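You operate a simulated robot arm through the tools that you are given. There is no shell and no other tool.

The job below is to be done with a simulated robot arm. You get a single attempt, and the scene is never put back.

JOB
Draw a cup of whey from vat 3 and swing it to SINK.
Fine: wind the cup UP before swinging; leave the teal switch, the grey button and the ribbed cups.

It is judged by the outcome, as a careful person would: the job done as asked, and still so three seconds after it is handed in. It fails if anything else is knocked over, pushed out of place, dropped, spilled or broken.

ROBOT AND FRAMES
A 7-joint arm with a two-finger parallel gripper, fixed in place. Base frame: the origin is on the floor under the middle of its stand, x ahead of it, y to its left, z up. Readings come in m, degrees, newtons and seconds.
With the tool pointing down near the work surface it reaches from about 0.44 to 0.92 m from the base axis. Its first joint turns from -143.0 to 143.0 degrees. Payload 3 kg.
The TCP is the grasp point between the finger pads, 0.03 m short of the fingertips. In the tool frame z runs along the fingers and y along their closing line. The gripper opens to 0.094 m. The fingers are 0.028 m wide and 0.01 m thick; the gripper's body (0.05 by 0.096 m) begins 0.055 m behind the TCP.
Orientation is told as [roll, pitch, yaw] about the base's x, y, z axes, in that order, counted from this pose: with the fingers straight down and closing along the base's y, the tool's x points along the base's -x, its y along +y and its z along -z.

CONTROLS
- The arm moves only by the tool jog_arm. Its argument "commands" is a list of rows, each an object (a shift or turn left out is 0, a gripper value left out holds the last) with "travel": the shift along the tool's x, y, z in m, a list of three; "dr": the turn, a rotation vector about the tool's x, y, z in degrees, a list of three; "claw": the finger opening in m, from 0 to 0.094. In form: [{"travel": [dx, dy, dz], "dr": [rx, ry, rz], "claw": claw}, ...]. A call has 1 to 20 rows; each row shifts and turns the commanded pose from where the row before left it, along the tool's axes as they then stand. Rows are played at 5 a second. More than 0.05 m and 8.6 degrees between two rows, or a gripper value outside its range, and nothing of the call is played. Where a pose cannot be reached the arm comes as near as it can. A force on the tool above 50 N (or 10 N above the force at the start of the call, whichever is more), or a blocked arm, ends the call early, and 0.2 s more pass. Each finger travels about 0.072 m/s and halts on what it meets, pressing with about 31 N; the grip force reading is that of the motor and also rises with nothing between the fingers. The clock runs only during rows and for 0.2 s after the last one: add rows that do not move to give the fingers time. It gives the time, the measured TCP pose, the force on the tool (base axes), the opening and the grip force at its end, in the units of the frame above (readings bear some noise), with the torque about the TCP (base axes, N m) and any sound that the robot's microphone picked up.
- Cameras (640 x 400 px; columns grow to the right, rows downward): "scene" is fixed at [0.0494, -0.6487, 1.7031]; the picture's right is [0.90, -0.44, 0.00], its down [-0.23, -0.48, -0.85] and it looks along [0.37, 0.76, -0.53] (base axes); focal length 353 px, centre (320, 200). "wrist" rides on the gripper at [0.076, 0.014, -0.103] in the tool frame; the picture's right is [-0.18, 0.98, 0.00], its down [-0.75, -0.14, -0.64] and it looks along [-0.63, -0.12, 0.77] (tool axes); focal length 243 px, centre (320, 200). There is no depth. A picture from a camera that has moved, and an enlarged one, comes with that camera's place and axes in the base frame and with its lens.
- grab_frame(camera): a new picture of that camera. The clock stands still meanwhile.
- inspect(camera, box): a new picture of the part [left, top, right, bottom] of that camera's present view, enlarged. The clock stands still meanwhile.
- hand_in(): hands the job in; it is judged then, once.

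Nothing tells you positions but the pictures and the camera data. Unless the task says otherwise, let go and move clear before handing in.

The tools are called after ">>>" as name(argument=value, ...) on one line, values as JSON. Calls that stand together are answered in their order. jog_arm: Moves the arm, as the interface text tells. Its arguments: {"type":"object","properties":{"commands":{"type":"array","items":{"type":"object","properties":{"travel":{"type":"array","items":{"type":"number"}},"dr":{"type":"array","items":{"type":"number"}},"claw":{"type":"number"}}}}},"required":["commands"]} The other tools are called the same way: grab_frame (camera) takes a picture; inspect (camera, box) takes an enlarged picture of a part of a camera's view; hand_in () hands the job in.

At the start:

```text
time_s: 0.0
tool_pos: [0.4542, 0.3082, 1.2178]
orientation: [0.0, 0.0, 0.0]
force: [0.6, -0.6, 0.7]
moment: [0.02, -0.03, -0.04]
gripper_width: 0.0939
gripper_force: 0.0
```

scene: 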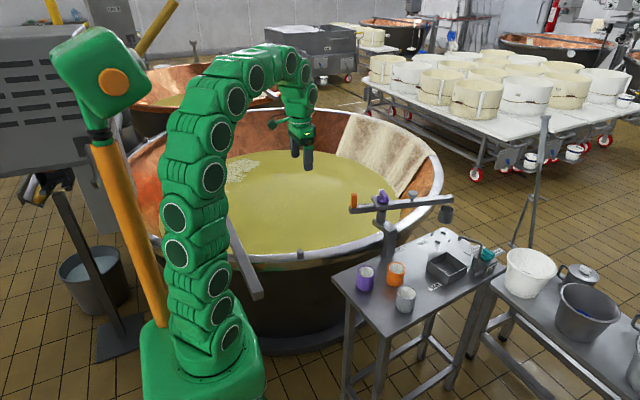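
wrist: 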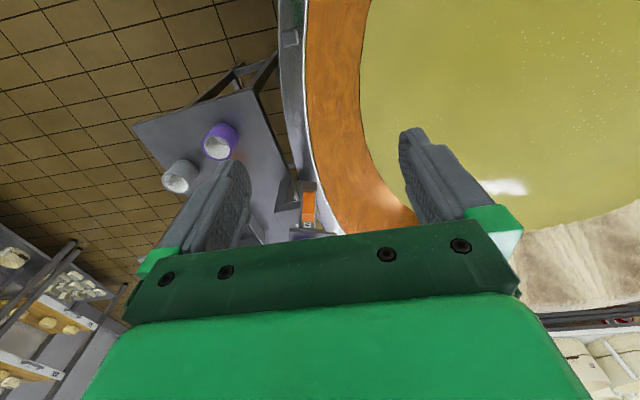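

I see a vat of whey, a small table with cups, and a post with a boom over the vat rim. I'll look closer at the mechanism before moving.

>>> inspect(camera="scene", box=[320, 160, 520, 320])

>>> inspect(camera="scene", box=[335, 175, 465, 255])

>>> inspect(camera="scene", box=[410, 220, 520, 300])

>>> inspect(camera="wrist", box=[120, 60, 340, 250])

```text
2.50 times, centred on (420, 240) of scene
camera zoom: at [0.0494, -0.6487, 1.7031], right [0.9, -0.44, 0.0], down [-0.23, -0.48, -0.85], along [0.37, 0.76, -0.53], focal length 883 px, centre (70, 100)
```

zoom: 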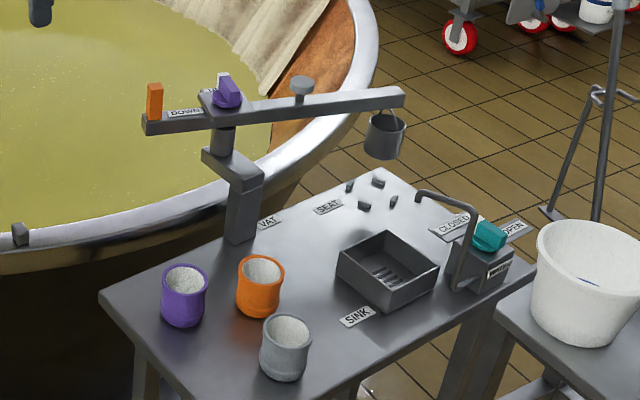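

```text
4.92 times, centred on (400, 215) of scene
camera zoom: at [0.0494, -0.6487, 1.7031], right [0.9, -0.44, 0.0], down [-0.23, -0.48, -0.85], along [0.37, 0.76, -0.53], focal length 1738 px, centre (-74, 126)
```

zoom: 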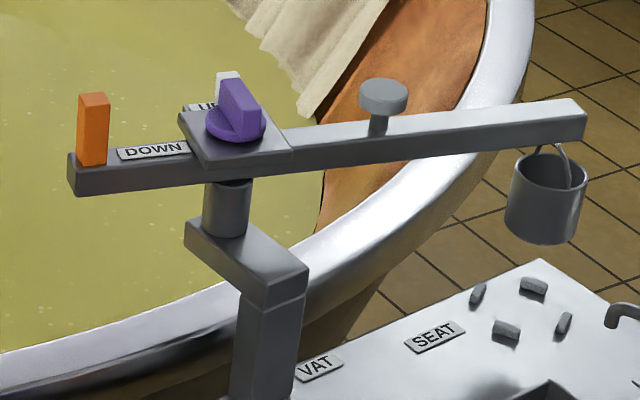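

```text
5.00 times, centred on (465, 260) of scene
camera zoom: at [0.0494, -0.6487, 1.7031], right [0.9, -0.44, 0.0], down [-0.23, -0.48, -0.85], along [0.37, 0.76, -0.53], focal length 1765 px, centre (-405, -100)
```

zoom: 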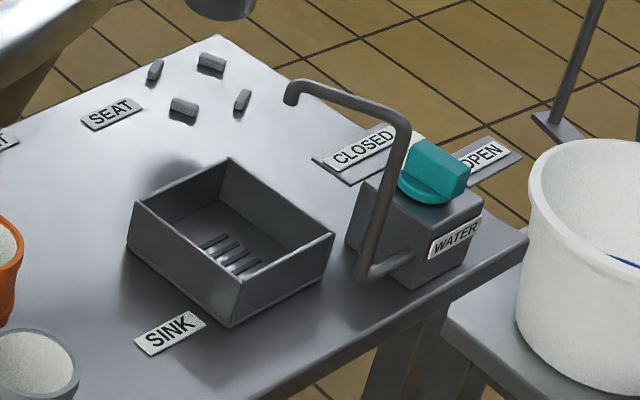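

```text
2.11 times, centred on (230, 155) of wrist
camera zoom: at [0.3786, 0.3232, 1.3193], right [0.18, 0.98, 0.0], down [0.75, -0.14, 0.64], along [0.63, -0.12, -0.77], focal length 511 px, centre (510, 295)
```

zoom: 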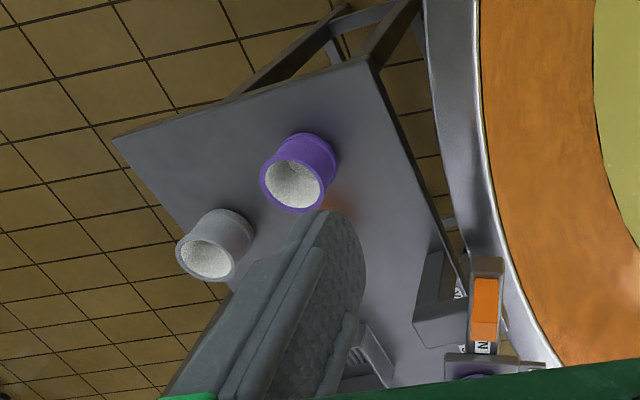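

The boom pivots near (0.74, 0.235). Its orange handle top is near (0.625, 0.258, 1.056), and the cup hangs over SEAT at about (1.0, 0.16). I'll zoom in on the knob and its labels before planning the moves.

>>> inspect(camera="scene", box=[345, 180, 409, 220])

>>> inspect(camera="scene", box=[405, 180, 469, 220])

>>> inspect(camera="scene", box=[120, 60, 460, 280])

```text
10.00 times, centred on (377, 200) of scene
camera zoom: at [0.0494, -0.6487, 1.7031], right [0.9, -0.44, 0.0], down [-0.23, -0.48, -0.85], along [0.37, 0.76, -0.53], focal length 3531 px, centre (-250, 200)
```

zoom: 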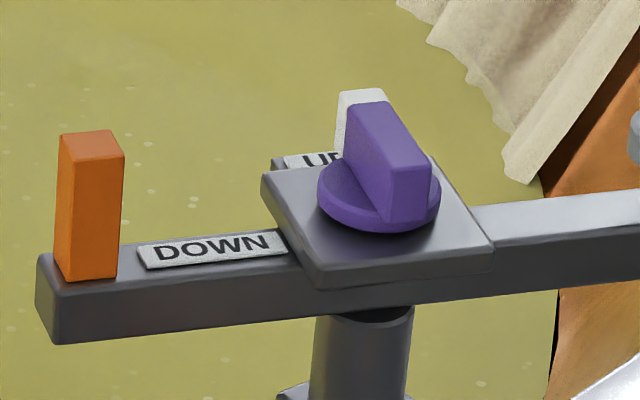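

```text
10.00 times, centred on (437, 200) of scene
camera zoom: at [0.0494, -0.6487, 1.7031], right [0.9, -0.44, 0.0], down [-0.23, -0.48, -0.85], along [0.37, 0.76, -0.53], focal length 3531 px, centre (-850, 200)
```

zoom: 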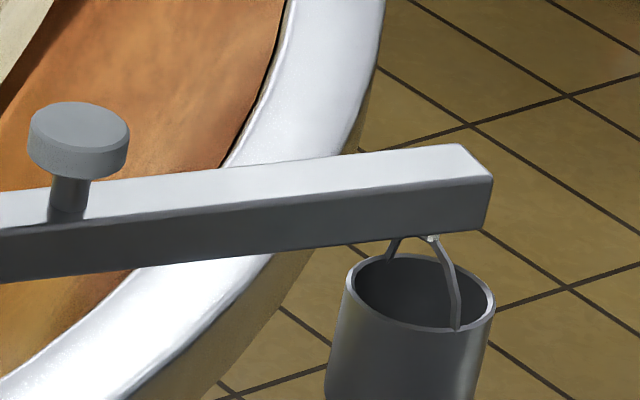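

```text
1.82 times, centred on (290, 170) of scene
camera zoom: at [0.0494, -0.6487, 1.7031], right [0.9, -0.44, 0.0], down [-0.23, -0.48, -0.85], along [0.37, 0.76, -0.53], focal length 642 px, centre (374, 254)
```

zoom: 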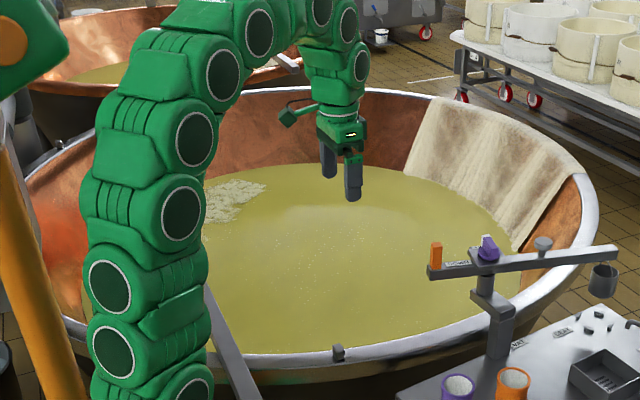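

The knob's white end points at UP, and DOWN is toward the handle, so the cup is currently up over SEAT. I'll raise the arm over the device to get a near top-down view.

>>> jog_arm(commands=[{"travel": [-0.037, -0.0138, -0.0137]}, {"travel": [-0.037, -0.0138, -0.0137]}, {"travel": [-0.037, -0.0138, -0.0137]}, {"travel": [-0.037, -0.0138, -0.0137]}, {"travel": [-0.037, -0.0138, -0.0137]}, {"travel": [-0.037, -0.0138, -0.0137]}, {}, {}])

>>> grab_frame(camera="wrist")

>>> grab_frame(camera="scene")

```text
time_s: 1.8
tool_pos: [0.6353, 0.2318, 1.2662]
orientation: [0.0, 0.0, -0.1]
force: [0.4, 0.4, 0.3]
moment: [-0.04, 0.02, 0.02]
gripper_width: 0.0941
gripper_force: 0.1
out of reach, approached as far as the arm can: row 5, 6
```

```text
taken
camera wrist: at [0.5594, 0.2461, 1.3691], right [0.18, 0.98, 0.0], down [0.75, -0.14, 0.64], along [0.63, -0.12, -0.77], focal length 243 px, centre (320, 200)
```

wrist: 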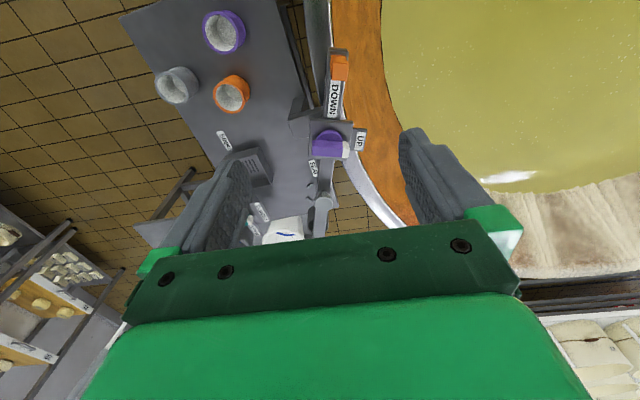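

```text
taken
```

scene: 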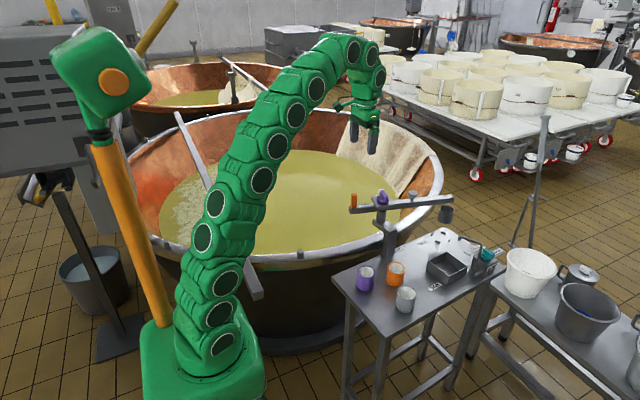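

From above I can see the boom with the orange handle, the DOWN and UP labels, and the knob pointing to UP. Next I'll zoom in for accurate coordinates.

>>> inspect(camera="wrist", box=[280, 30, 408, 110])

>>> inspect(camera="wrist", box=[270, 110, 398, 190])

>>> inspect(camera="wrist", box=[200, 120, 392, 240])

```text
5.00 times, centred on (344, 70) of wrist
camera zoom: at [0.5594, 0.2461, 1.3691], right [0.18, 0.98, 0.0], down [0.75, -0.14, 0.64], along [0.63, -0.12, -0.77], focal length 1213 px, centre (200, 850)
```

zoom: 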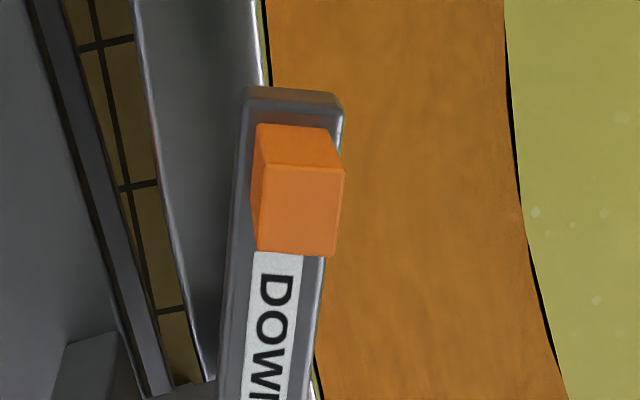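

```text
5.00 times, centred on (334, 150) of wrist
camera zoom: at [0.5594, 0.2461, 1.3691], right [0.18, 0.98, 0.0], down [0.75, -0.14, 0.64], along [0.63, -0.12, -0.77], focal length 1213 px, centre (250, 450)
```

zoom: 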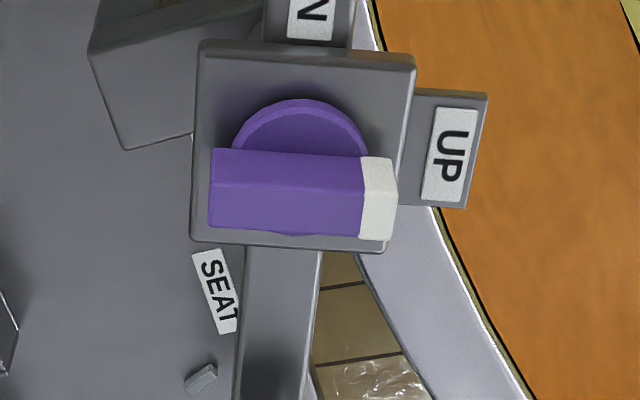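

```text
3.33 times, centred on (296, 180) of wrist
camera zoom: at [0.5594, 0.2461, 1.3691], right [0.18, 0.98, 0.0], down [0.75, -0.14, 0.64], along [0.63, -0.12, -0.77], focal length 809 px, centre (400, 267)
```

zoom: 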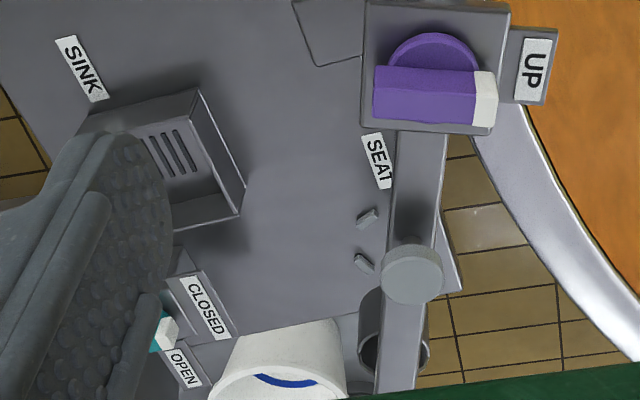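

The handle is at about (0.628, 0.257), the pivot and knob at about (0.733, 0.229), and the boom at about -15°. I'll lower slightly and test the wrist's yaw range, because swinging needs roughly -60° to +105°.

>>> jog_arm(commands=[{"travel": [0.02, 0, 0.03]}, {"travel": [0.02, 0, 0.03]}, {"travel": [0.02, 0, 0.03]}, {}, {}])

```text
time_s: 3.0
tool_pos: [0.5766, 0.2339, 1.175]
orientation: [0.0, 0.0, 0.0]
force: [0.4, 1.0, 1.1]
moment: [0.01, -0.02, 0.03]
gripper_width: 0.0939
gripper_force: 0.0
```

The commanded pose tracks the measured one. Now I'll test positive yaw at this clear height.

>>> jog_arm(commands=[{"dr": [0, 0, -8]}, {"dr": [0, 0, -8]}, {"dr": [0, 0, -8]}, {"dr": [0, 0, -8]}, {"dr": [0, 0, -8]}, {"dr": [0, 0, -8]}, {"dr": [0, 0, -8]}, {"dr": [0, 0, -8]}, {"dr": [0, 0, -8]}, {"dr": [0, 0, -8]}, {"dr": [0, 0, -8]}, {"dr": [0, 0, -8]}, {"dr": [0, 0, -8]}, {}])

>>> grab_frame(camera="wrist")

```text
time_s: 6.0
tool_pos: [0.5754, 0.2327, 1.1751]
orientation: [0.0, 0.0, 104.1]
force: [-0.6, -1.4, 0.1]
moment: [0.0, -0.01, -0.01]
gripper_width: 0.0943
gripper_force: 0.1
```

```text
taken
camera wrist: at [0.5804, 0.1552, 1.2773], right [-1.0, -0.06, 0.0], down [-0.05, 0.77, 0.64], along [-0.04, 0.64, -0.77], focal length 243 px, centre (320, 200)
```

wrist: 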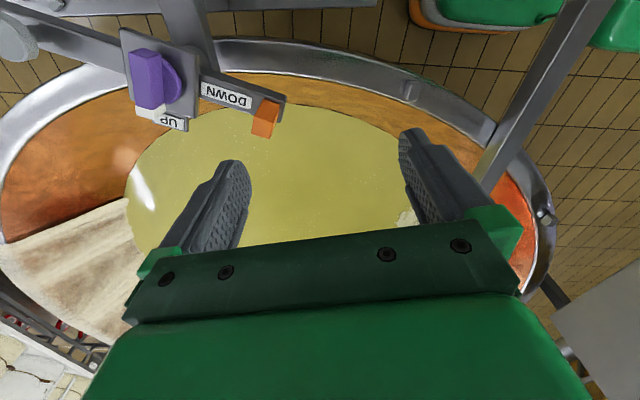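

Yaw +104° is reachable. Next I'll test -60°, which also gives me a view towards the sink.

>>> jog_arm(commands=[{"dr": [0, 0, 8.5]}, {"dr": [0, 0, 8.5]}, {"dr": [0, 0, 8.5]}, {"dr": [0, 0, 8.5]}, {"dr": [0, 0, 8.5]}, {"dr": [0, 0, 8.5]}, {"dr": [0, 0, 8.5]}, {"dr": [0, 0, 8.5]}, {"dr": [0, 0, 8.5]}, {"dr": [0, 0, 8.5]}, {"dr": [0, 0, 8.5]}, {"dr": [0, 0, 8.5]}, {"dr": [0, 0, 8.5]}, {"dr": [0, 0, 8.5]}, {"dr": [0, 0, 8.5]}, {"dr": [0, 0, 8.5]}, {"dr": [0, 0, 8.5]}, {"dr": [0, 0, 8.5]}, {"dr": [0, 0, 8.5]}, {"dr": [0, 0, 2.5]}])

>>> grab_frame(camera="wrist")

```text
time_s: 10.2
tool_pos: [0.5756, 0.2336, 1.1757]
orientation: [0.0, 0.0, -60.1]
force: [0.2, 0.3, -0.4]
moment: [0.01, 0.0, 0.0]
gripper_width: 0.0941
gripper_force: 0.1
```

```text
taken
camera wrist: at [0.5503, 0.3065, 1.2774], right [0.94, 0.33, 0.0], down [0.25, -0.72, 0.64], along [0.21, -0.61, -0.77], focal length 243 px, centre (320, 200)
```

wrist: 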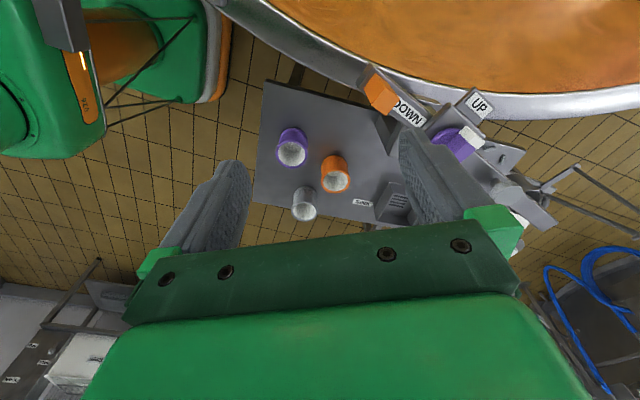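

Both yaw limits work. I'll move over toward the sink side to check the clearance for the cup path, including the water spout and the basin.

>>> jog_arm(commands=[{"travel": [-0.0355, 0.0214, 0.0]}, {"travel": [-0.0355, 0.0214, 0.0]}, {"travel": [-0.0355, 0.0214, 0.0]}, {"travel": [-0.0355, 0.0214, 0.0]}, {}, {}])

>>> grab_frame(camera="wrist")

```text
time_s: 11.6
tool_pos: [0.7213, 0.1542, 1.1761]
orientation: [0.0, 0.0, -59.9]
force: [-0.5, 0.5, 0.3]
moment: [0.03, -0.03, -0.01]
gripper_width: 0.0939
gripper_force: 0.1
```

```text
taken
camera wrist: at [0.6944, 0.2283, 1.2791], right [0.94, 0.33, 0.0], down [0.25, -0.72, 0.64], along [0.21, -0.61, -0.77], focal length 243 px, centre (320, 200)
```

wrist: 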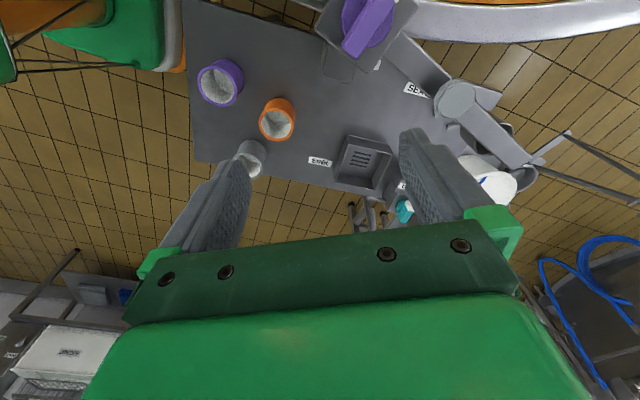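

>>> inspect(camera="wrist", box=[290, 80, 546, 240])

>>> inspect(camera="scene", box=[410, 200, 510, 290])

```text
2.50 times, centred on (418, 160) of wrist
camera zoom: at [0.6944, 0.2283, 1.2791], right [0.94, 0.33, 0.0], down [0.25, -0.72, 0.64], along [0.21, -0.61, -0.77], focal length 606 px, centre (75, 300)
```

zoom: 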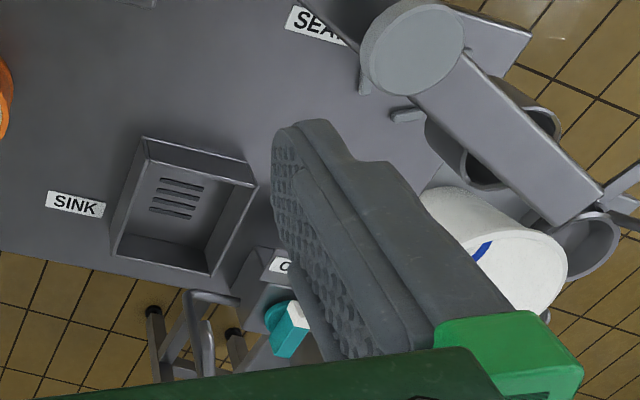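

```text
4.44 times, centred on (460, 245) of scene
camera zoom: at [0.0494, -0.6487, 1.7031], right [0.9, -0.44, 0.0], down [-0.23, -0.48, -0.85], along [0.37, 0.76, -0.53], focal length 1569 px, centre (-302, 0)
```

zoom: 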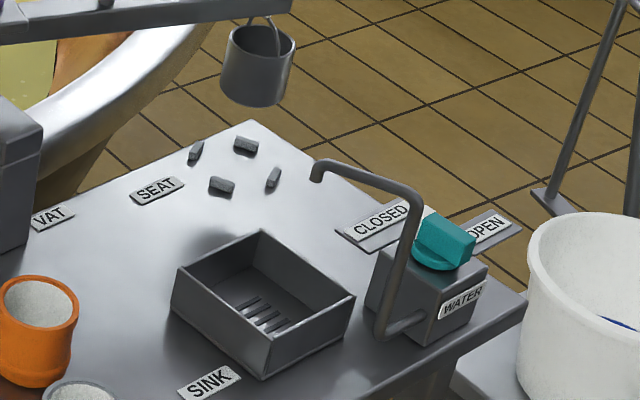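

The sink centre is near (0.867, 0.003), which puts the boom at about -59° for the cup. The water spout looks close to that path, so I'll get a view from above the sink to measure it.

>>> jog_arm(commands=[{"travel": [-0.037, 0.0017, 0.006]}, {"travel": [-0.037, 0.0017, 0.006]}, {"travel": [-0.037, 0.0017, 0.006]}, {"travel": [-0.037, 0.0017, 0.006]}, {}, {}])

>>> grab_frame(camera="wrist")

```text
time_s: 13.0
tool_pos: [0.8009, 0.0276, 1.1522]
orientation: [0.0, 0.0, -60.0]
force: [0.2, -0.1, -0.2]
moment: [0.02, 0.01, 0.01]
gripper_width: 0.0939
gripper_force: 0.1
```

```text
taken
camera wrist: at [0.7758, 0.1019, 1.2544], right [0.94, 0.33, 0.0], down [0.25, -0.72, 0.64], along [0.21, -0.61, -0.77], focal length 243 px, centre (320, 200)
```

wrist: 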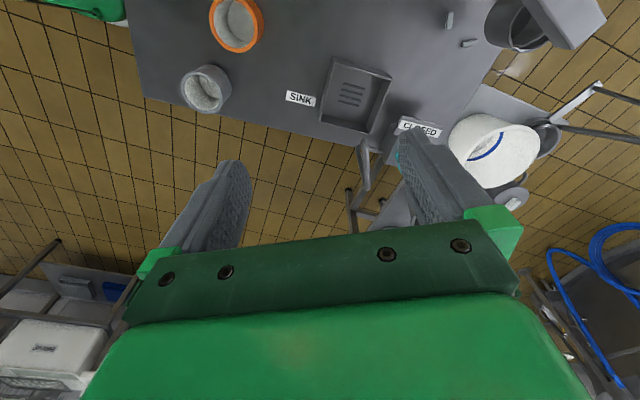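

>>> inspect(camera="wrist", box=[300, 40, 460, 240])

>>> inspect(camera="wrist", box=[440, 0, 600, 100])

```text
2.00 times, centred on (380, 140) of wrist
camera zoom: at [0.7758, 0.1019, 1.2544], right [0.94, 0.33, 0.0], down [0.25, -0.72, 0.64], along [0.21, -0.61, -0.77], focal length 485 px, centre (200, 320)
```

zoom: 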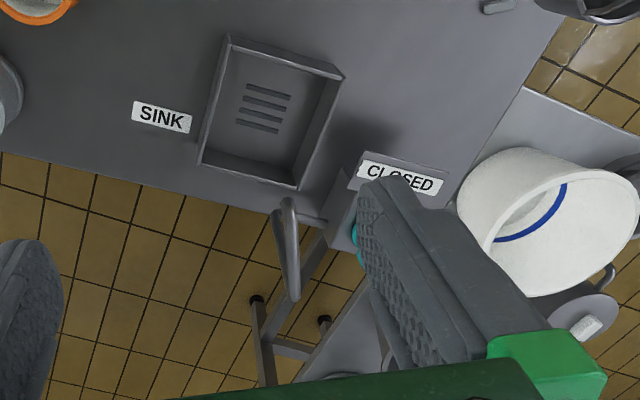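

```text
4.00 times, centred on (520, 50) of wrist
camera zoom: at [0.7758, 0.1019, 1.2544], right [0.94, 0.33, 0.0], down [0.25, -0.72, 0.64], along [0.21, -0.61, -0.77], focal length 970 px, centre (-480, 800)
```

zoom: 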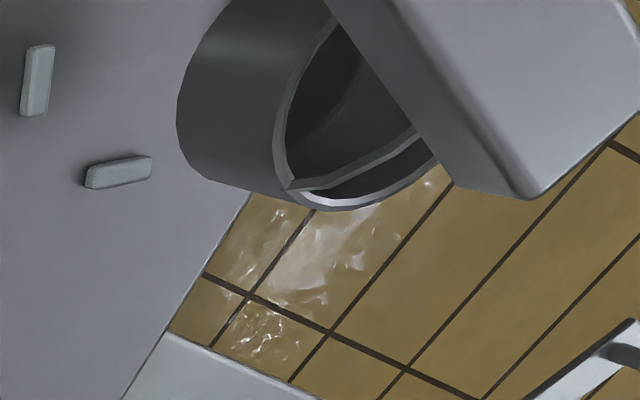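

The spout tip sits over the sink at roughly (0.879, -0.018, 0.96), and the cup rim is at z of about 0.952, so clearance matters. I'll measure both more precisely.

>>> inspect(camera="scene", box=[462, 226, 526, 266])

>>> inspect(camera="wrist", box=[320, 120, 400, 170])

>>> inspect(camera="wrist", box=[320, 150, 400, 200])

>>> inspect(camera="wrist", box=[470, 0, 550, 60])

```text
10.00 times, centred on (494, 246) of scene
camera zoom: at [0.0494, -0.6487, 1.7031], right [0.9, -0.44, 0.0], down [-0.23, -0.48, -0.85], along [0.37, 0.76, -0.53], focal length 3531 px, centre (-1420, -260)
```

zoom: 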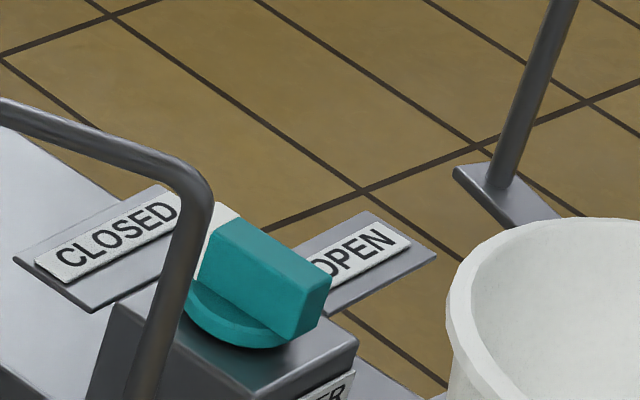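

```text
8.00 times, centred on (360, 145) of wrist
camera zoom: at [0.7758, 0.1019, 1.2544], right [0.94, 0.33, 0.0], down [0.25, -0.72, 0.64], along [0.21, -0.61, -0.77], focal length 1941 px, centre (0, 640)
```

zoom: 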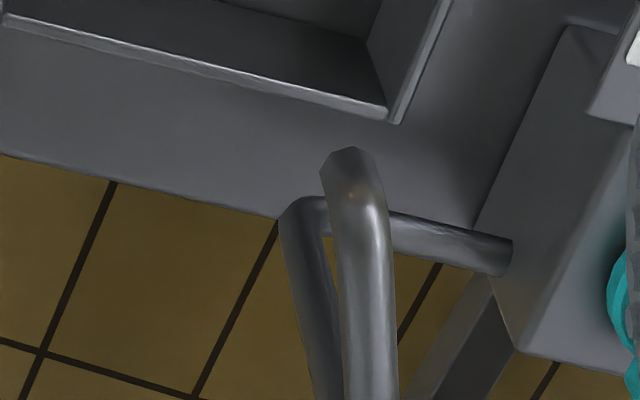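

```text
8.00 times, centred on (360, 175) of wrist
camera zoom: at [0.7758, 0.1019, 1.2544], right [0.94, 0.33, 0.0], down [0.25, -0.72, 0.64], along [0.21, -0.61, -0.77], focal length 1941 px, centre (0, 400)
```

zoom: 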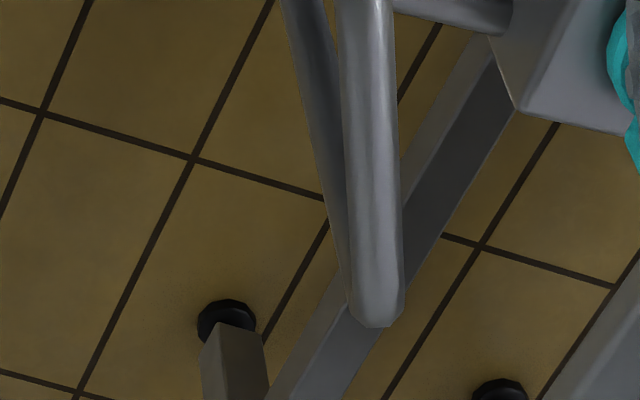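

```text
6.67 times, centred on (510, 30) of wrist
camera zoom: at [0.7758, 0.1019, 1.2544], right [0.94, 0.33, 0.0], down [0.25, -0.72, 0.64], along [0.21, -0.61, -0.77], focal length 1618 px, centre (-947, 1333)
```

zoom: 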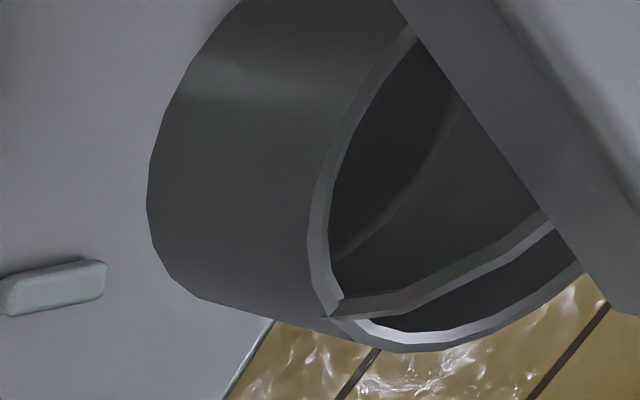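

I need the same magnification on the spout tip and the cup in the scene view to compare their heights.

>>> inspect(camera="scene", box=[440, 224, 488, 254])

>>> inspect(camera="scene", box=[428, 198, 476, 228])

```text
13.33 times, centred on (464, 239) of scene
camera zoom: at [0.0494, -0.6487, 1.7031], right [0.9, -0.44, 0.0], down [-0.23, -0.48, -0.85], along [0.37, 0.76, -0.53], focal length 4708 px, centre (-1600, -320)
```

zoom: 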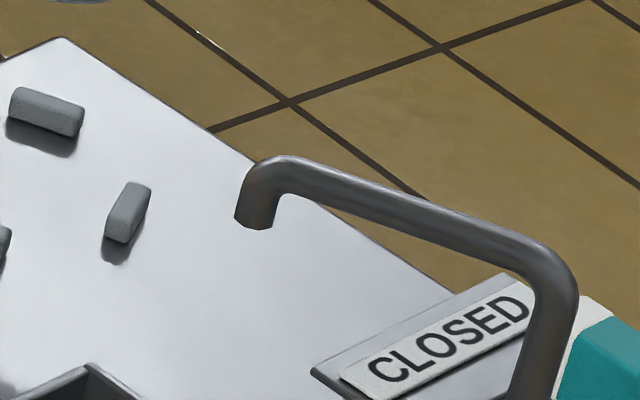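

```text
13.33 times, centred on (452, 213) of scene
camera zoom: at [0.0494, -0.6487, 1.7031], right [0.9, -0.44, 0.0], down [-0.23, -0.48, -0.85], along [0.37, 0.76, -0.53], focal length 4708 px, centre (-1440, 27)
```

zoom: 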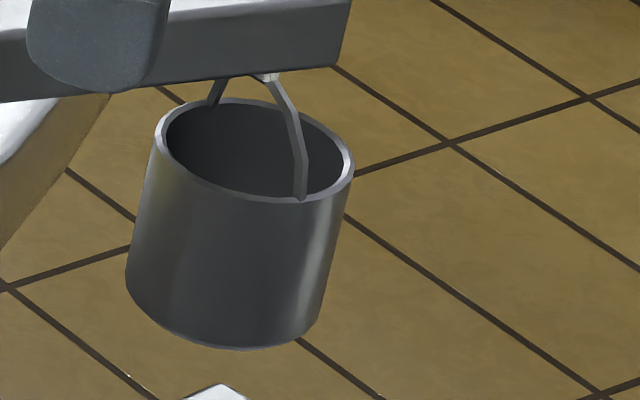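

Rim and spout mouth heights are very close, so I'll check clearance visually when the cup nears the sink. Now I'll go above the orange handle and align the fingers across the boom (yaw about -15°).

>>> jog_arm(commands=[{"travel": [0.0407, -0.005, 0.0]}, {"travel": [0.0407, -0.005, 0.0]}, {"travel": [0.0407, -0.005, 0.0]}, {"travel": [0.0407, -0.005, 0.0]}, {"travel": [0.0407, -0.005, 0.0]}, {"travel": [0.0407, -0.005, 0.0]}, {"travel": [0.0407, -0.005, 0.0]}, {"dr": [0, 0, -7.5]}, {"dr": [0, 0, -7.5]}, {"dr": [0, 0, -7.5]}, {"dr": [0, 0, -7.5]}, {"dr": [0, 0, -7.5]}, {"dr": [0, 0, -7.5]}, {}, {}])

>>> grab_frame(camera="wrist")

>>> inspect(camera="scene", box=[320, 120, 480, 220])

```text
time_s: 16.2
tool_pos: [0.6281, 0.2582, 1.1518]
orientation: [0.0, 0.0, -15.1]
force: [-0.3, 0.5, -0.6]
moment: [-0.01, 0.0, -0.02]
gripper_width: 0.0939
gripper_force: 0.1
```

```text
taken
camera wrist: at [0.5579, 0.291, 1.2536], right [0.43, 0.9, 0.0], down [0.69, -0.33, 0.64], along [0.58, -0.28, -0.77], focal length 243 px, centre (320, 200)
```

wrist: 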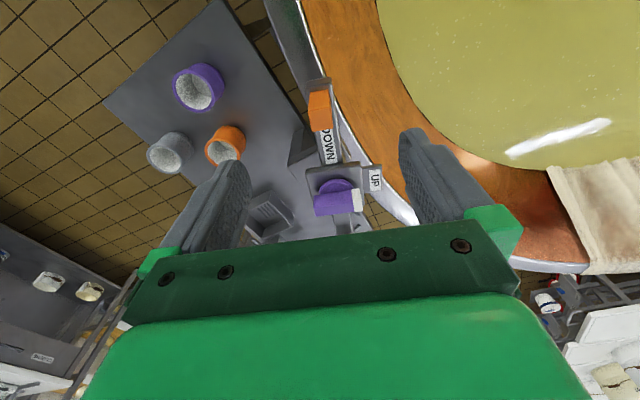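

```text
4.00 times, centred on (400, 170) of scene
camera zoom: at [0.0494, -0.6487, 1.7031], right [0.9, -0.44, 0.0], down [-0.23, -0.48, -0.85], along [0.37, 0.76, -0.53], focal length 1412 px, centre (0, 320)
```

zoom: 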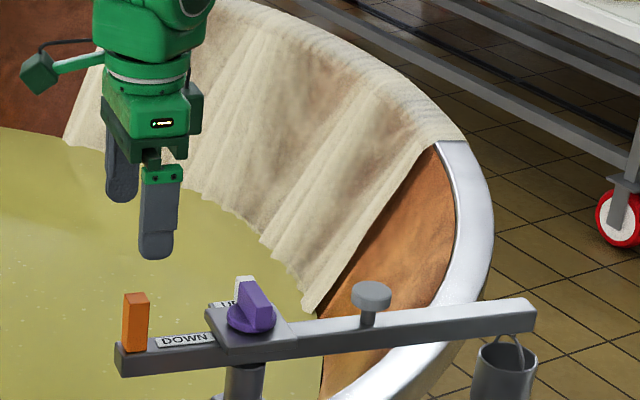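

The gripper is above the handle. I'll refine the handle position from this view before descending.

>>> inspect(camera="wrist", box=[280, 70, 360, 120])

>>> inspect(camera="wrist", box=[280, 80, 408, 240])

```text
8.00 times, centred on (320, 95) of wrist
camera zoom: at [0.5579, 0.291, 1.2536], right [0.43, 0.9, 0.0], down [0.69, -0.33, 0.64], along [0.58, -0.28, -0.77], focal length 1941 px, centre (320, 1040)
```

zoom: 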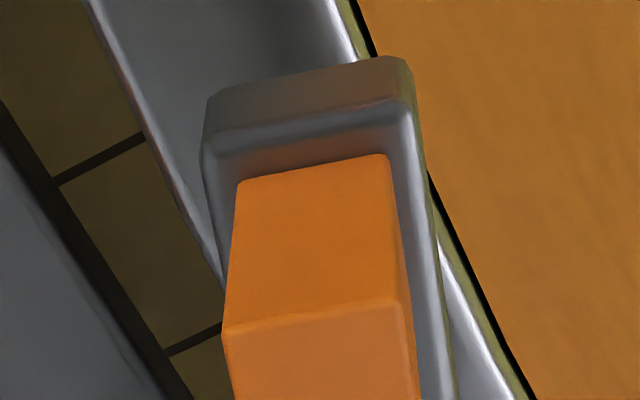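

```text
2.50 times, centred on (344, 160) of wrist
camera zoom: at [0.5579, 0.291, 1.2536], right [0.43, 0.9, 0.0], down [0.69, -0.33, 0.64], along [0.58, -0.28, -0.77], focal length 606 px, centre (260, 300)
```

zoom: 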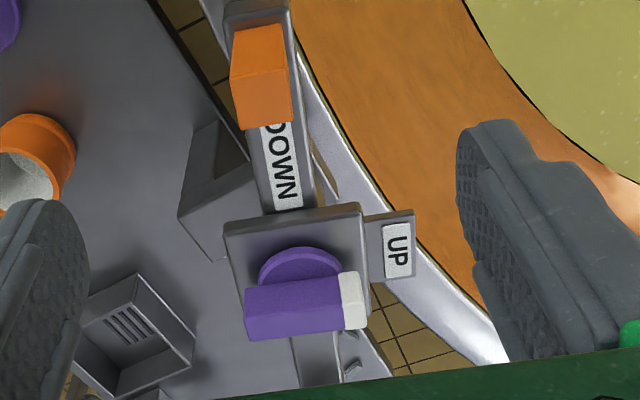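

The handle top centre (0.6276, 0.2586) matches the TCP. I'll descend so the fingertips stop just above the boom, then close gently on the handle.

>>> jog_arm(commands=[{"travel": [0, 0, 0.037]}, {"travel": [0, 0, 0.037]}, {"travel": [0, 0, 0.033]}, {}, {}])

>>> inspect(camera="scene", box=[320, 160, 432, 230])

>>> grab_frame(camera="wrist")

```text
time_s: 17.4
tool_pos: [0.6283, 0.2587, 1.0445]
orientation: [-0.1, -0.1, -14.9]
force: [0.2, 0.3, -0.4]
moment: [-0.01, 0.01, -0.01]
gripper_width: 0.0939
gripper_force: 0.1
```

```text
5.71 times, centred on (376, 195) of scene
camera zoom: at [0.0494, -0.6487, 1.7031], right [0.9, -0.44, 0.0], down [-0.23, -0.48, -0.85], along [0.37, 0.76, -0.53], focal length 2018 px, centre (0, 229)
```

zoom: 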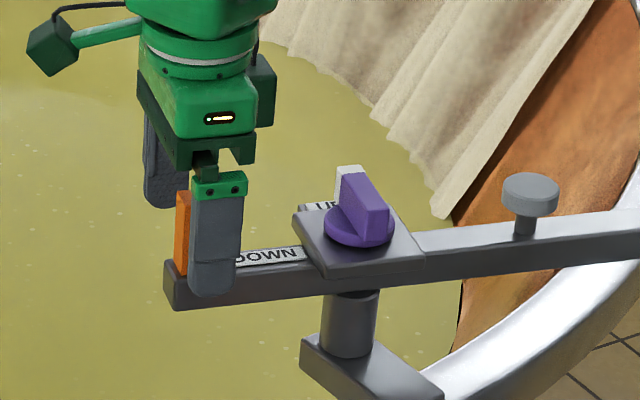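

```text
taken
camera wrist: at [0.5582, 0.2922, 1.1457], right [0.43, 0.9, 0.0], down [0.69, -0.33, 0.64], along [0.58, -0.28, -0.77], focal length 243 px, centre (320, 200)
```

wrist: 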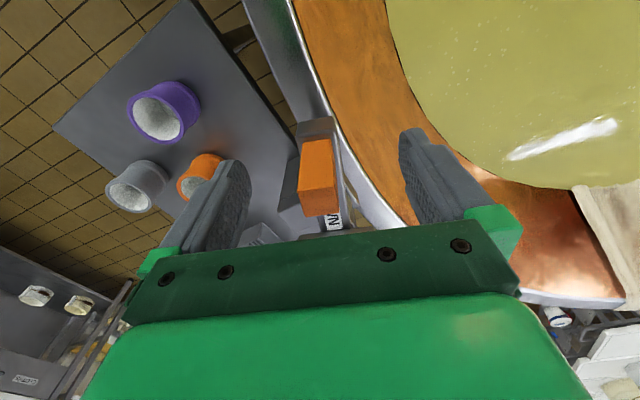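

The handle is centred between the fingers, with the tips just above the boom. I'll close on it.

>>> jog_arm(commands=[{"claw": 0.05}, {"claw": 0.03}, {"claw": 0.014}, {}, {}, {}])

>>> inspect(camera="scene", box=[320, 160, 432, 230])

```text
time_s: 18.8
tool_pos: [0.6272, 0.2592, 1.0442]
orientation: [-0.1, -0.1, -15.0]
force: [-1.5, -1.6, -0.7]
moment: [0.08, -0.16, -0.14]
gripper_width: 0.0212
gripper_force: 44.9
```

```text
5.71 times, centred on (376, 195) of scene
camera zoom: at [0.0494, -0.6487, 1.7031], right [0.9, -0.44, 0.0], down [-0.23, -0.48, -0.85], along [0.37, 0.76, -0.53], focal length 2018 px, centre (0, 229)
```

zoom: 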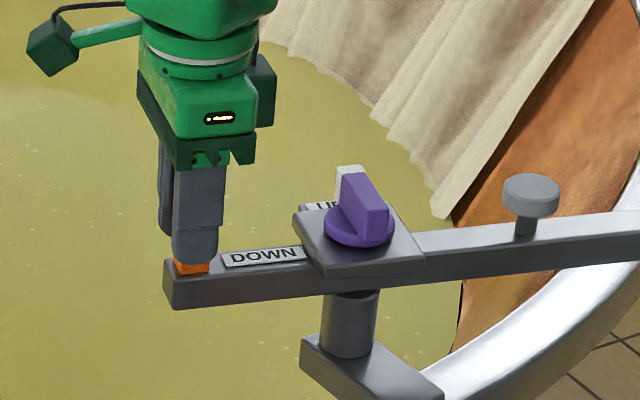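

The handle is gripped at a width of 21 mm. I'll swing the boom counter-clockwise toward the VAT in small arc steps, testing gently first.

>>> jog_arm(commands=[{"travel": [-0.00015, -0.0056, 0], "dr": [0, 0, -3]}, {"travel": [-0.00015, -0.0056, 0], "dr": [0, 0, -3]}, {"travel": [-0.00015, -0.0056, 0], "dr": [0, 0, -3]}, {}])

>>> inspect(camera="scene", box=[320, 150, 480, 250])

```text
time_s: 19.8
tool_pos: [0.6243, 0.2404, 1.0434]
orientation: [0.1, 0.2, -5.9]
force: [4.3, -2.7, -4.0]
moment: [0.27, 1.29, -0.16]
gripper_width: 0.0208
gripper_force: 45.3
```

```text
4.00 times, centred on (400, 200) of scene
camera zoom: at [0.0494, -0.6487, 1.7031], right [0.9, -0.44, 0.0], down [-0.23, -0.48, -0.85], along [0.37, 0.76, -0.53], focal length 1412 px, centre (0, 200)
```

zoom: 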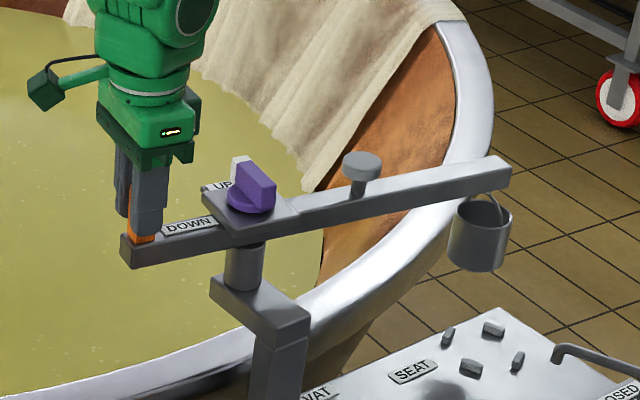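

The boom follows with low force. I'll keep swinging toward the vat and check the forces after each chunk.

>>> jog_arm(commands=[{"travel": [-0.0004, -0.0075, 0], "dr": [0, 0, -4]}, {"travel": [-0.0004, -0.0075, 0], "dr": [0, 0, -4]}, {"travel": [-0.0004, -0.0075, 0], "dr": [0, 0, -4]}, {"travel": [-0.0004, -0.0075, 0], "dr": [0, 0, -4]}, {"travel": [-0.0004, -0.0075, 0], "dr": [0, 0, -4]}, {"travel": [-0.0004, -0.0075, 0], "dr": [0, 0, -4]}, {}])

>>> inspect(camera="scene", box=[320, 150, 480, 250])

```text
time_s: 21.4
tool_pos: [0.6299, 0.1955, 1.0451]
orientation: [0.0, 0.1, 18.0]
force: [-27.6, -13.2, -26.2]
moment: [-0.03, 0.37, -0.31]
gripper_width: 0.021
gripper_force: 45.1
```

```text
4.00 times, centred on (400, 200) of scene
camera zoom: at [0.0494, -0.6487, 1.7031], right [0.9, -0.44, 0.0], down [-0.23, -0.48, -0.85], along [0.37, 0.76, -0.53], focal length 1412 px, centre (0, 200)
```

zoom: 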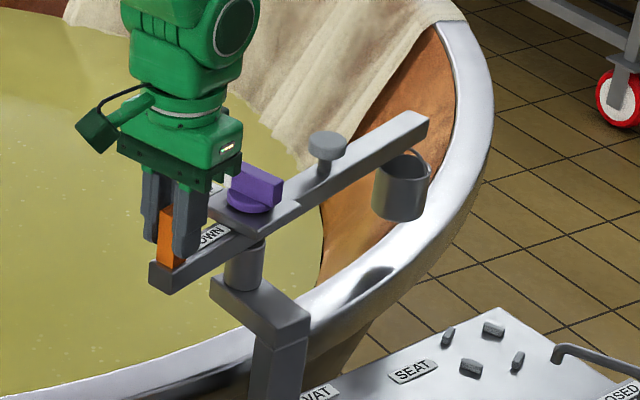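

The radial force rose because the true radius is a little larger (about 0.1135 m). I'll loosen to a cage around the handle, correct the radius, and continue.

>>> jog_arm(commands=[{"claw": 0.026}, {}, {"travel": [0.0014, 0, 0]}, {}])

>>> inspect(camera="wrist", box=[200, 60, 480, 235])

```text
time_s: 22.4
tool_pos: [0.6285, 0.195, 1.0443]
orientation: [0.0, 0.0, 18.0]
force: [-0.3, 0.6, 0.4]
moment: [-0.01, 0.0, -0.01]
gripper_width: 0.0261
gripper_force: 0.1
```

```text
2.29 times, centred on (340, 148) of wrist
camera zoom: at [0.552, 0.1856, 1.1466], right [-0.13, 0.99, 0.0], down [0.76, 0.1, 0.64], along [0.64, 0.08, -0.77], focal length 555 px, centre (274, 320)
```

zoom: 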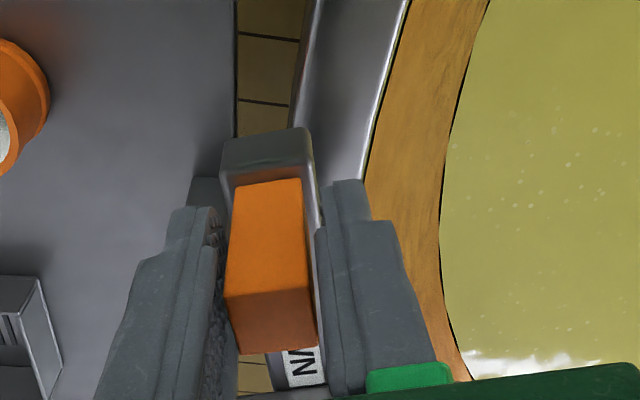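

The forces are cleared and the handle is caged. I'll continue the swing by 36°.

>>> jog_arm(commands=[{"travel": [-0.00028, -0.0079, 0], "dr": [0, 0, -4]}, {"travel": [-0.00028, -0.0079, 0], "dr": [0, 0, -4]}, {"travel": [-0.00028, -0.0079, 0], "dr": [0, 0, -4]}, {"travel": [-0.00028, -0.0079, 0], "dr": [0, 0, -4]}, {"travel": [-0.00028, -0.0079, 0], "dr": [0, 0, -4]}, {"travel": [-0.00028, -0.0079, 0], "dr": [0, 0, -4]}, {"travel": [-0.00028, -0.0079, 0], "dr": [0, 0, -4]}, {"travel": [-0.00028, -0.0079, 0], "dr": [0, 0, -4]}, {"travel": [-0.00028, -0.0079, 0], "dr": [0, 0, -4]}, {}])

>>> inspect(camera="scene", box=[300, 130, 480, 250])

>>> grab_frame(camera="wrist")

```text
time_s: 24.6
tool_pos: [0.6696, 0.14, 1.0429]
orientation: [0.0, 0.0, 53.9]
force: [0.6, 0.6, -0.3]
moment: [0.05, -0.01, 0.01]
gripper_width: 0.0261
gripper_force: 0.1
```

```text
3.33 times, centred on (390, 190) of scene
camera zoom: at [0.0494, -0.6487, 1.7031], right [0.9, -0.44, 0.0], down [-0.23, -0.48, -0.85], along [0.37, 0.76, -0.53], focal length 1177 px, centre (87, 233)
```

zoom: 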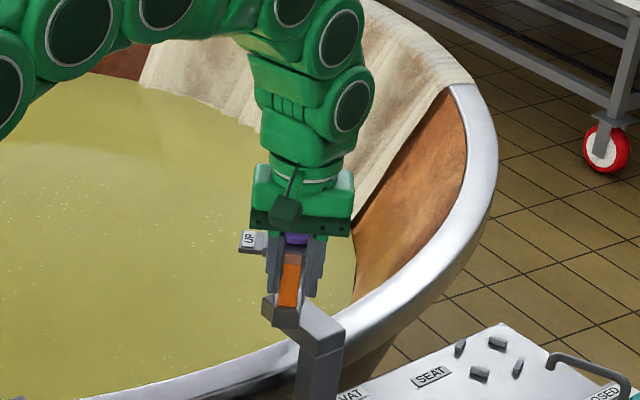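

```text
taken
camera wrist: at [0.6132, 0.0856, 1.1452], right [-0.69, 0.73, 0.0], down [0.56, 0.53, 0.64], along [0.47, 0.44, -0.77], focal length 243 px, centre (320, 200)
```

wrist: 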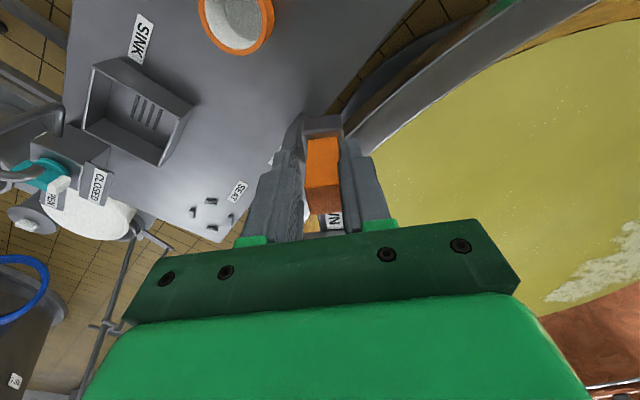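

The boom is at about 54° with no resistance. I'll continue to about 94°, where the boom should point into the vat.

>>> jog_arm(commands=[{"travel": [-0.00028, -0.0079, 0], "dr": [0, 0, -4]}, {"travel": [-0.00028, -0.0079, 0], "dr": [0, 0, -4]}, {"travel": [-0.00028, -0.0079, 0], "dr": [0, 0, -4]}, {"travel": [-0.00028, -0.0079, 0], "dr": [0, 0, -4]}, {"travel": [-0.00028, -0.0079, 0], "dr": [0, 0, -4]}, {"travel": [-0.00028, -0.0079, 0], "dr": [0, 0, -4]}, {"travel": [-0.00028, -0.0079, 0], "dr": [0, 0, -4]}, {"travel": [-0.00028, -0.0079, 0], "dr": [0, 0, -4]}, {"travel": [-0.00028, -0.0079, 0], "dr": [0, 0, -4]}, {"travel": [-0.00028, -0.0079, 0], "dr": [0, 0, -4]}, {}])

>>> inspect(camera="scene", box=[300, 130, 480, 250])

>>> grab_frame(camera="wrist")

```text
time_s: 27.0
tool_pos: [0.7446, 0.1177, 1.0433]
orientation: [0.0, 0.0, 94.0]
force: [-0.6, 0.6, -0.5]
moment: [0.01, -0.04, 0.01]
gripper_width: 0.026
gripper_force: 0.0
```

```text
3.33 times, centred on (390, 190) of scene
camera zoom: at [0.0494, -0.6487, 1.7031], right [0.9, -0.44, 0.0], down [-0.23, -0.48, -0.85], along [0.37, 0.76, -0.53], focal length 1177 px, centre (87, 233)
```

zoom: 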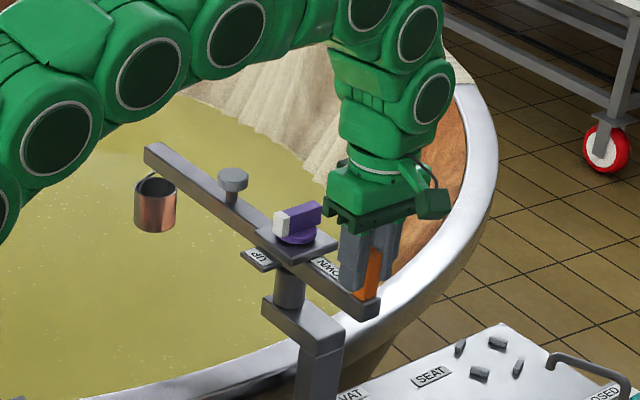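

```text
taken
camera wrist: at [0.7356, 0.0412, 1.1464], right [-0.99, 0.11, 0.0], down [0.09, 0.76, 0.64], along [0.07, 0.64, -0.77], focal length 243 px, centre (320, 200)
```

wrist: 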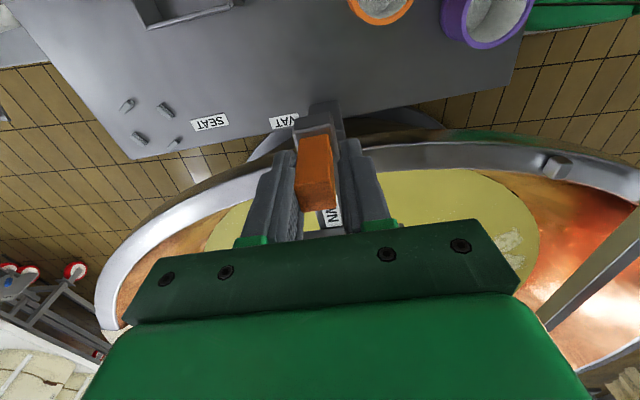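

The cup now hangs over the whey at about 94°. I'll let go of the handle, rise, move over the knob, and rotate to line up with the knob bar, which should now lie along base x.

>>> jog_arm(commands=[{"claw": 0.06}, {}, {}, {"travel": [0, 0, -0.04]}, {"travel": [0, 0, -0.04]}, {"travel": [-0.028, 0, 0]}, {"travel": [-0.028, 0, 0]}, {"travel": [-0.028, 0, 0]}, {"travel": [-0.0285, 0, 0]}, {"dr": [0, 0, 8]}, {"dr": [0, 0, 8]}, {"dr": [0, 0, 8]}, {"dr": [0, 0, 8]}, {"dr": [0, 0, 8]}, {"dr": [0, 0, 8]}, {"dr": [0, 0, 8]}, {"dr": [0, 0, 8]}, {"dr": [0, 0, 8]}, {"dr": [0, 0, 8]}, {"dr": [0, 0, 8]}])

>>> grab_frame(camera="wrist")

>>> inspect(camera="scene", box=[300, 130, 480, 250])

```text
time_s: 31.2
tool_pos: [0.7367, 0.2319, 1.1256]
orientation: [0.0, 0.0, 5.8]
force: [-0.2, 1.0, 0.0]
moment: [0.0, -0.01, 0.01]
gripper_width: 0.0599
gripper_force: 0.1
```

```text
taken
camera wrist: at [0.66, 0.2377, 1.2263], right [0.08, 1.0, 0.0], down [0.76, -0.06, 0.64], along [0.64, -0.05, -0.77], focal length 243 px, centre (320, 200)
```

wrist: 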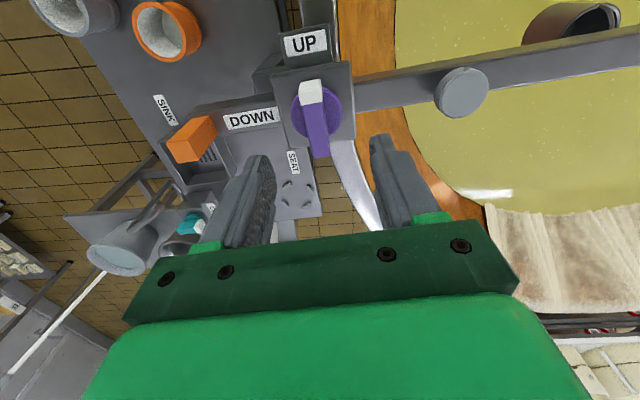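

```text
3.33 times, centred on (390, 190) of scene
camera zoom: at [0.0494, -0.6487, 1.7031], right [0.9, -0.44, 0.0], down [-0.23, -0.48, -0.85], along [0.37, 0.76, -0.53], focal length 1177 px, centre (87, 233)
```

zoom: 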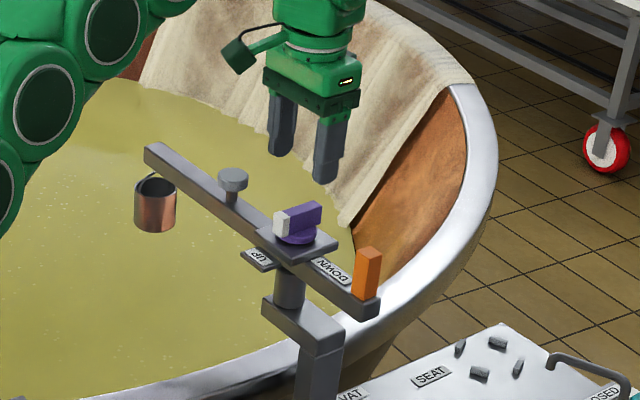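

The boom stayed in place. I'll measure the knob's exact position and bar angle from this view.

>>> inspect(camera="wrist", box=[256, 20, 384, 180])

>>> inspect(camera="wrist", box=[160, 0, 640, 220])

```text
2.50 times, centred on (320, 100) of wrist
camera zoom: at [0.66, 0.2377, 1.2263], right [0.08, 1.0, 0.0], down [0.76, -0.06, 0.64], along [0.64, -0.05, -0.77], focal length 606 px, centre (320, 450)
```

zoom: 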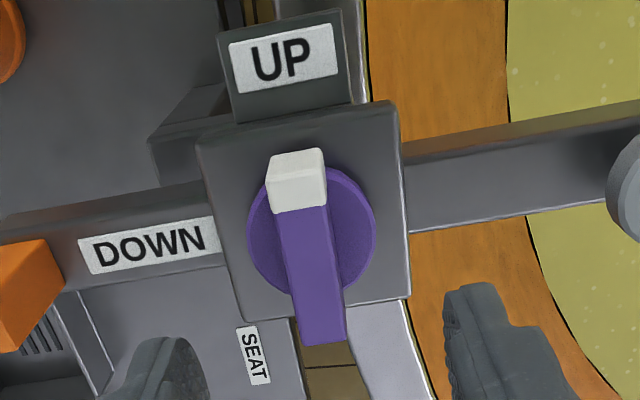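

```text
1.33 times, centred on (400, 110) of wrist
camera zoom: at [0.66, 0.2377, 1.2263], right [0.08, 1.0, 0.0], down [0.76, -0.06, 0.64], along [0.64, -0.05, -0.77], focal length 324 px, centre (213, 320)
```

zoom: 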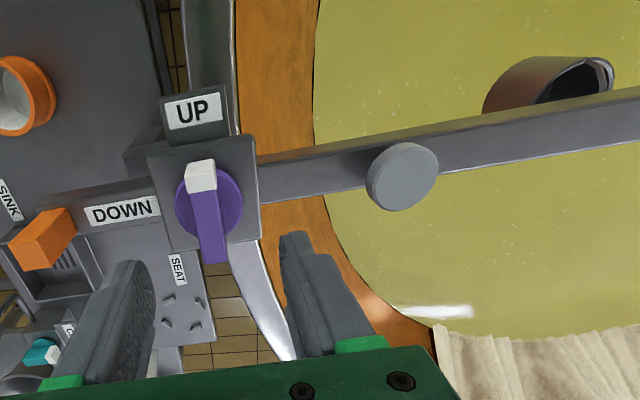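

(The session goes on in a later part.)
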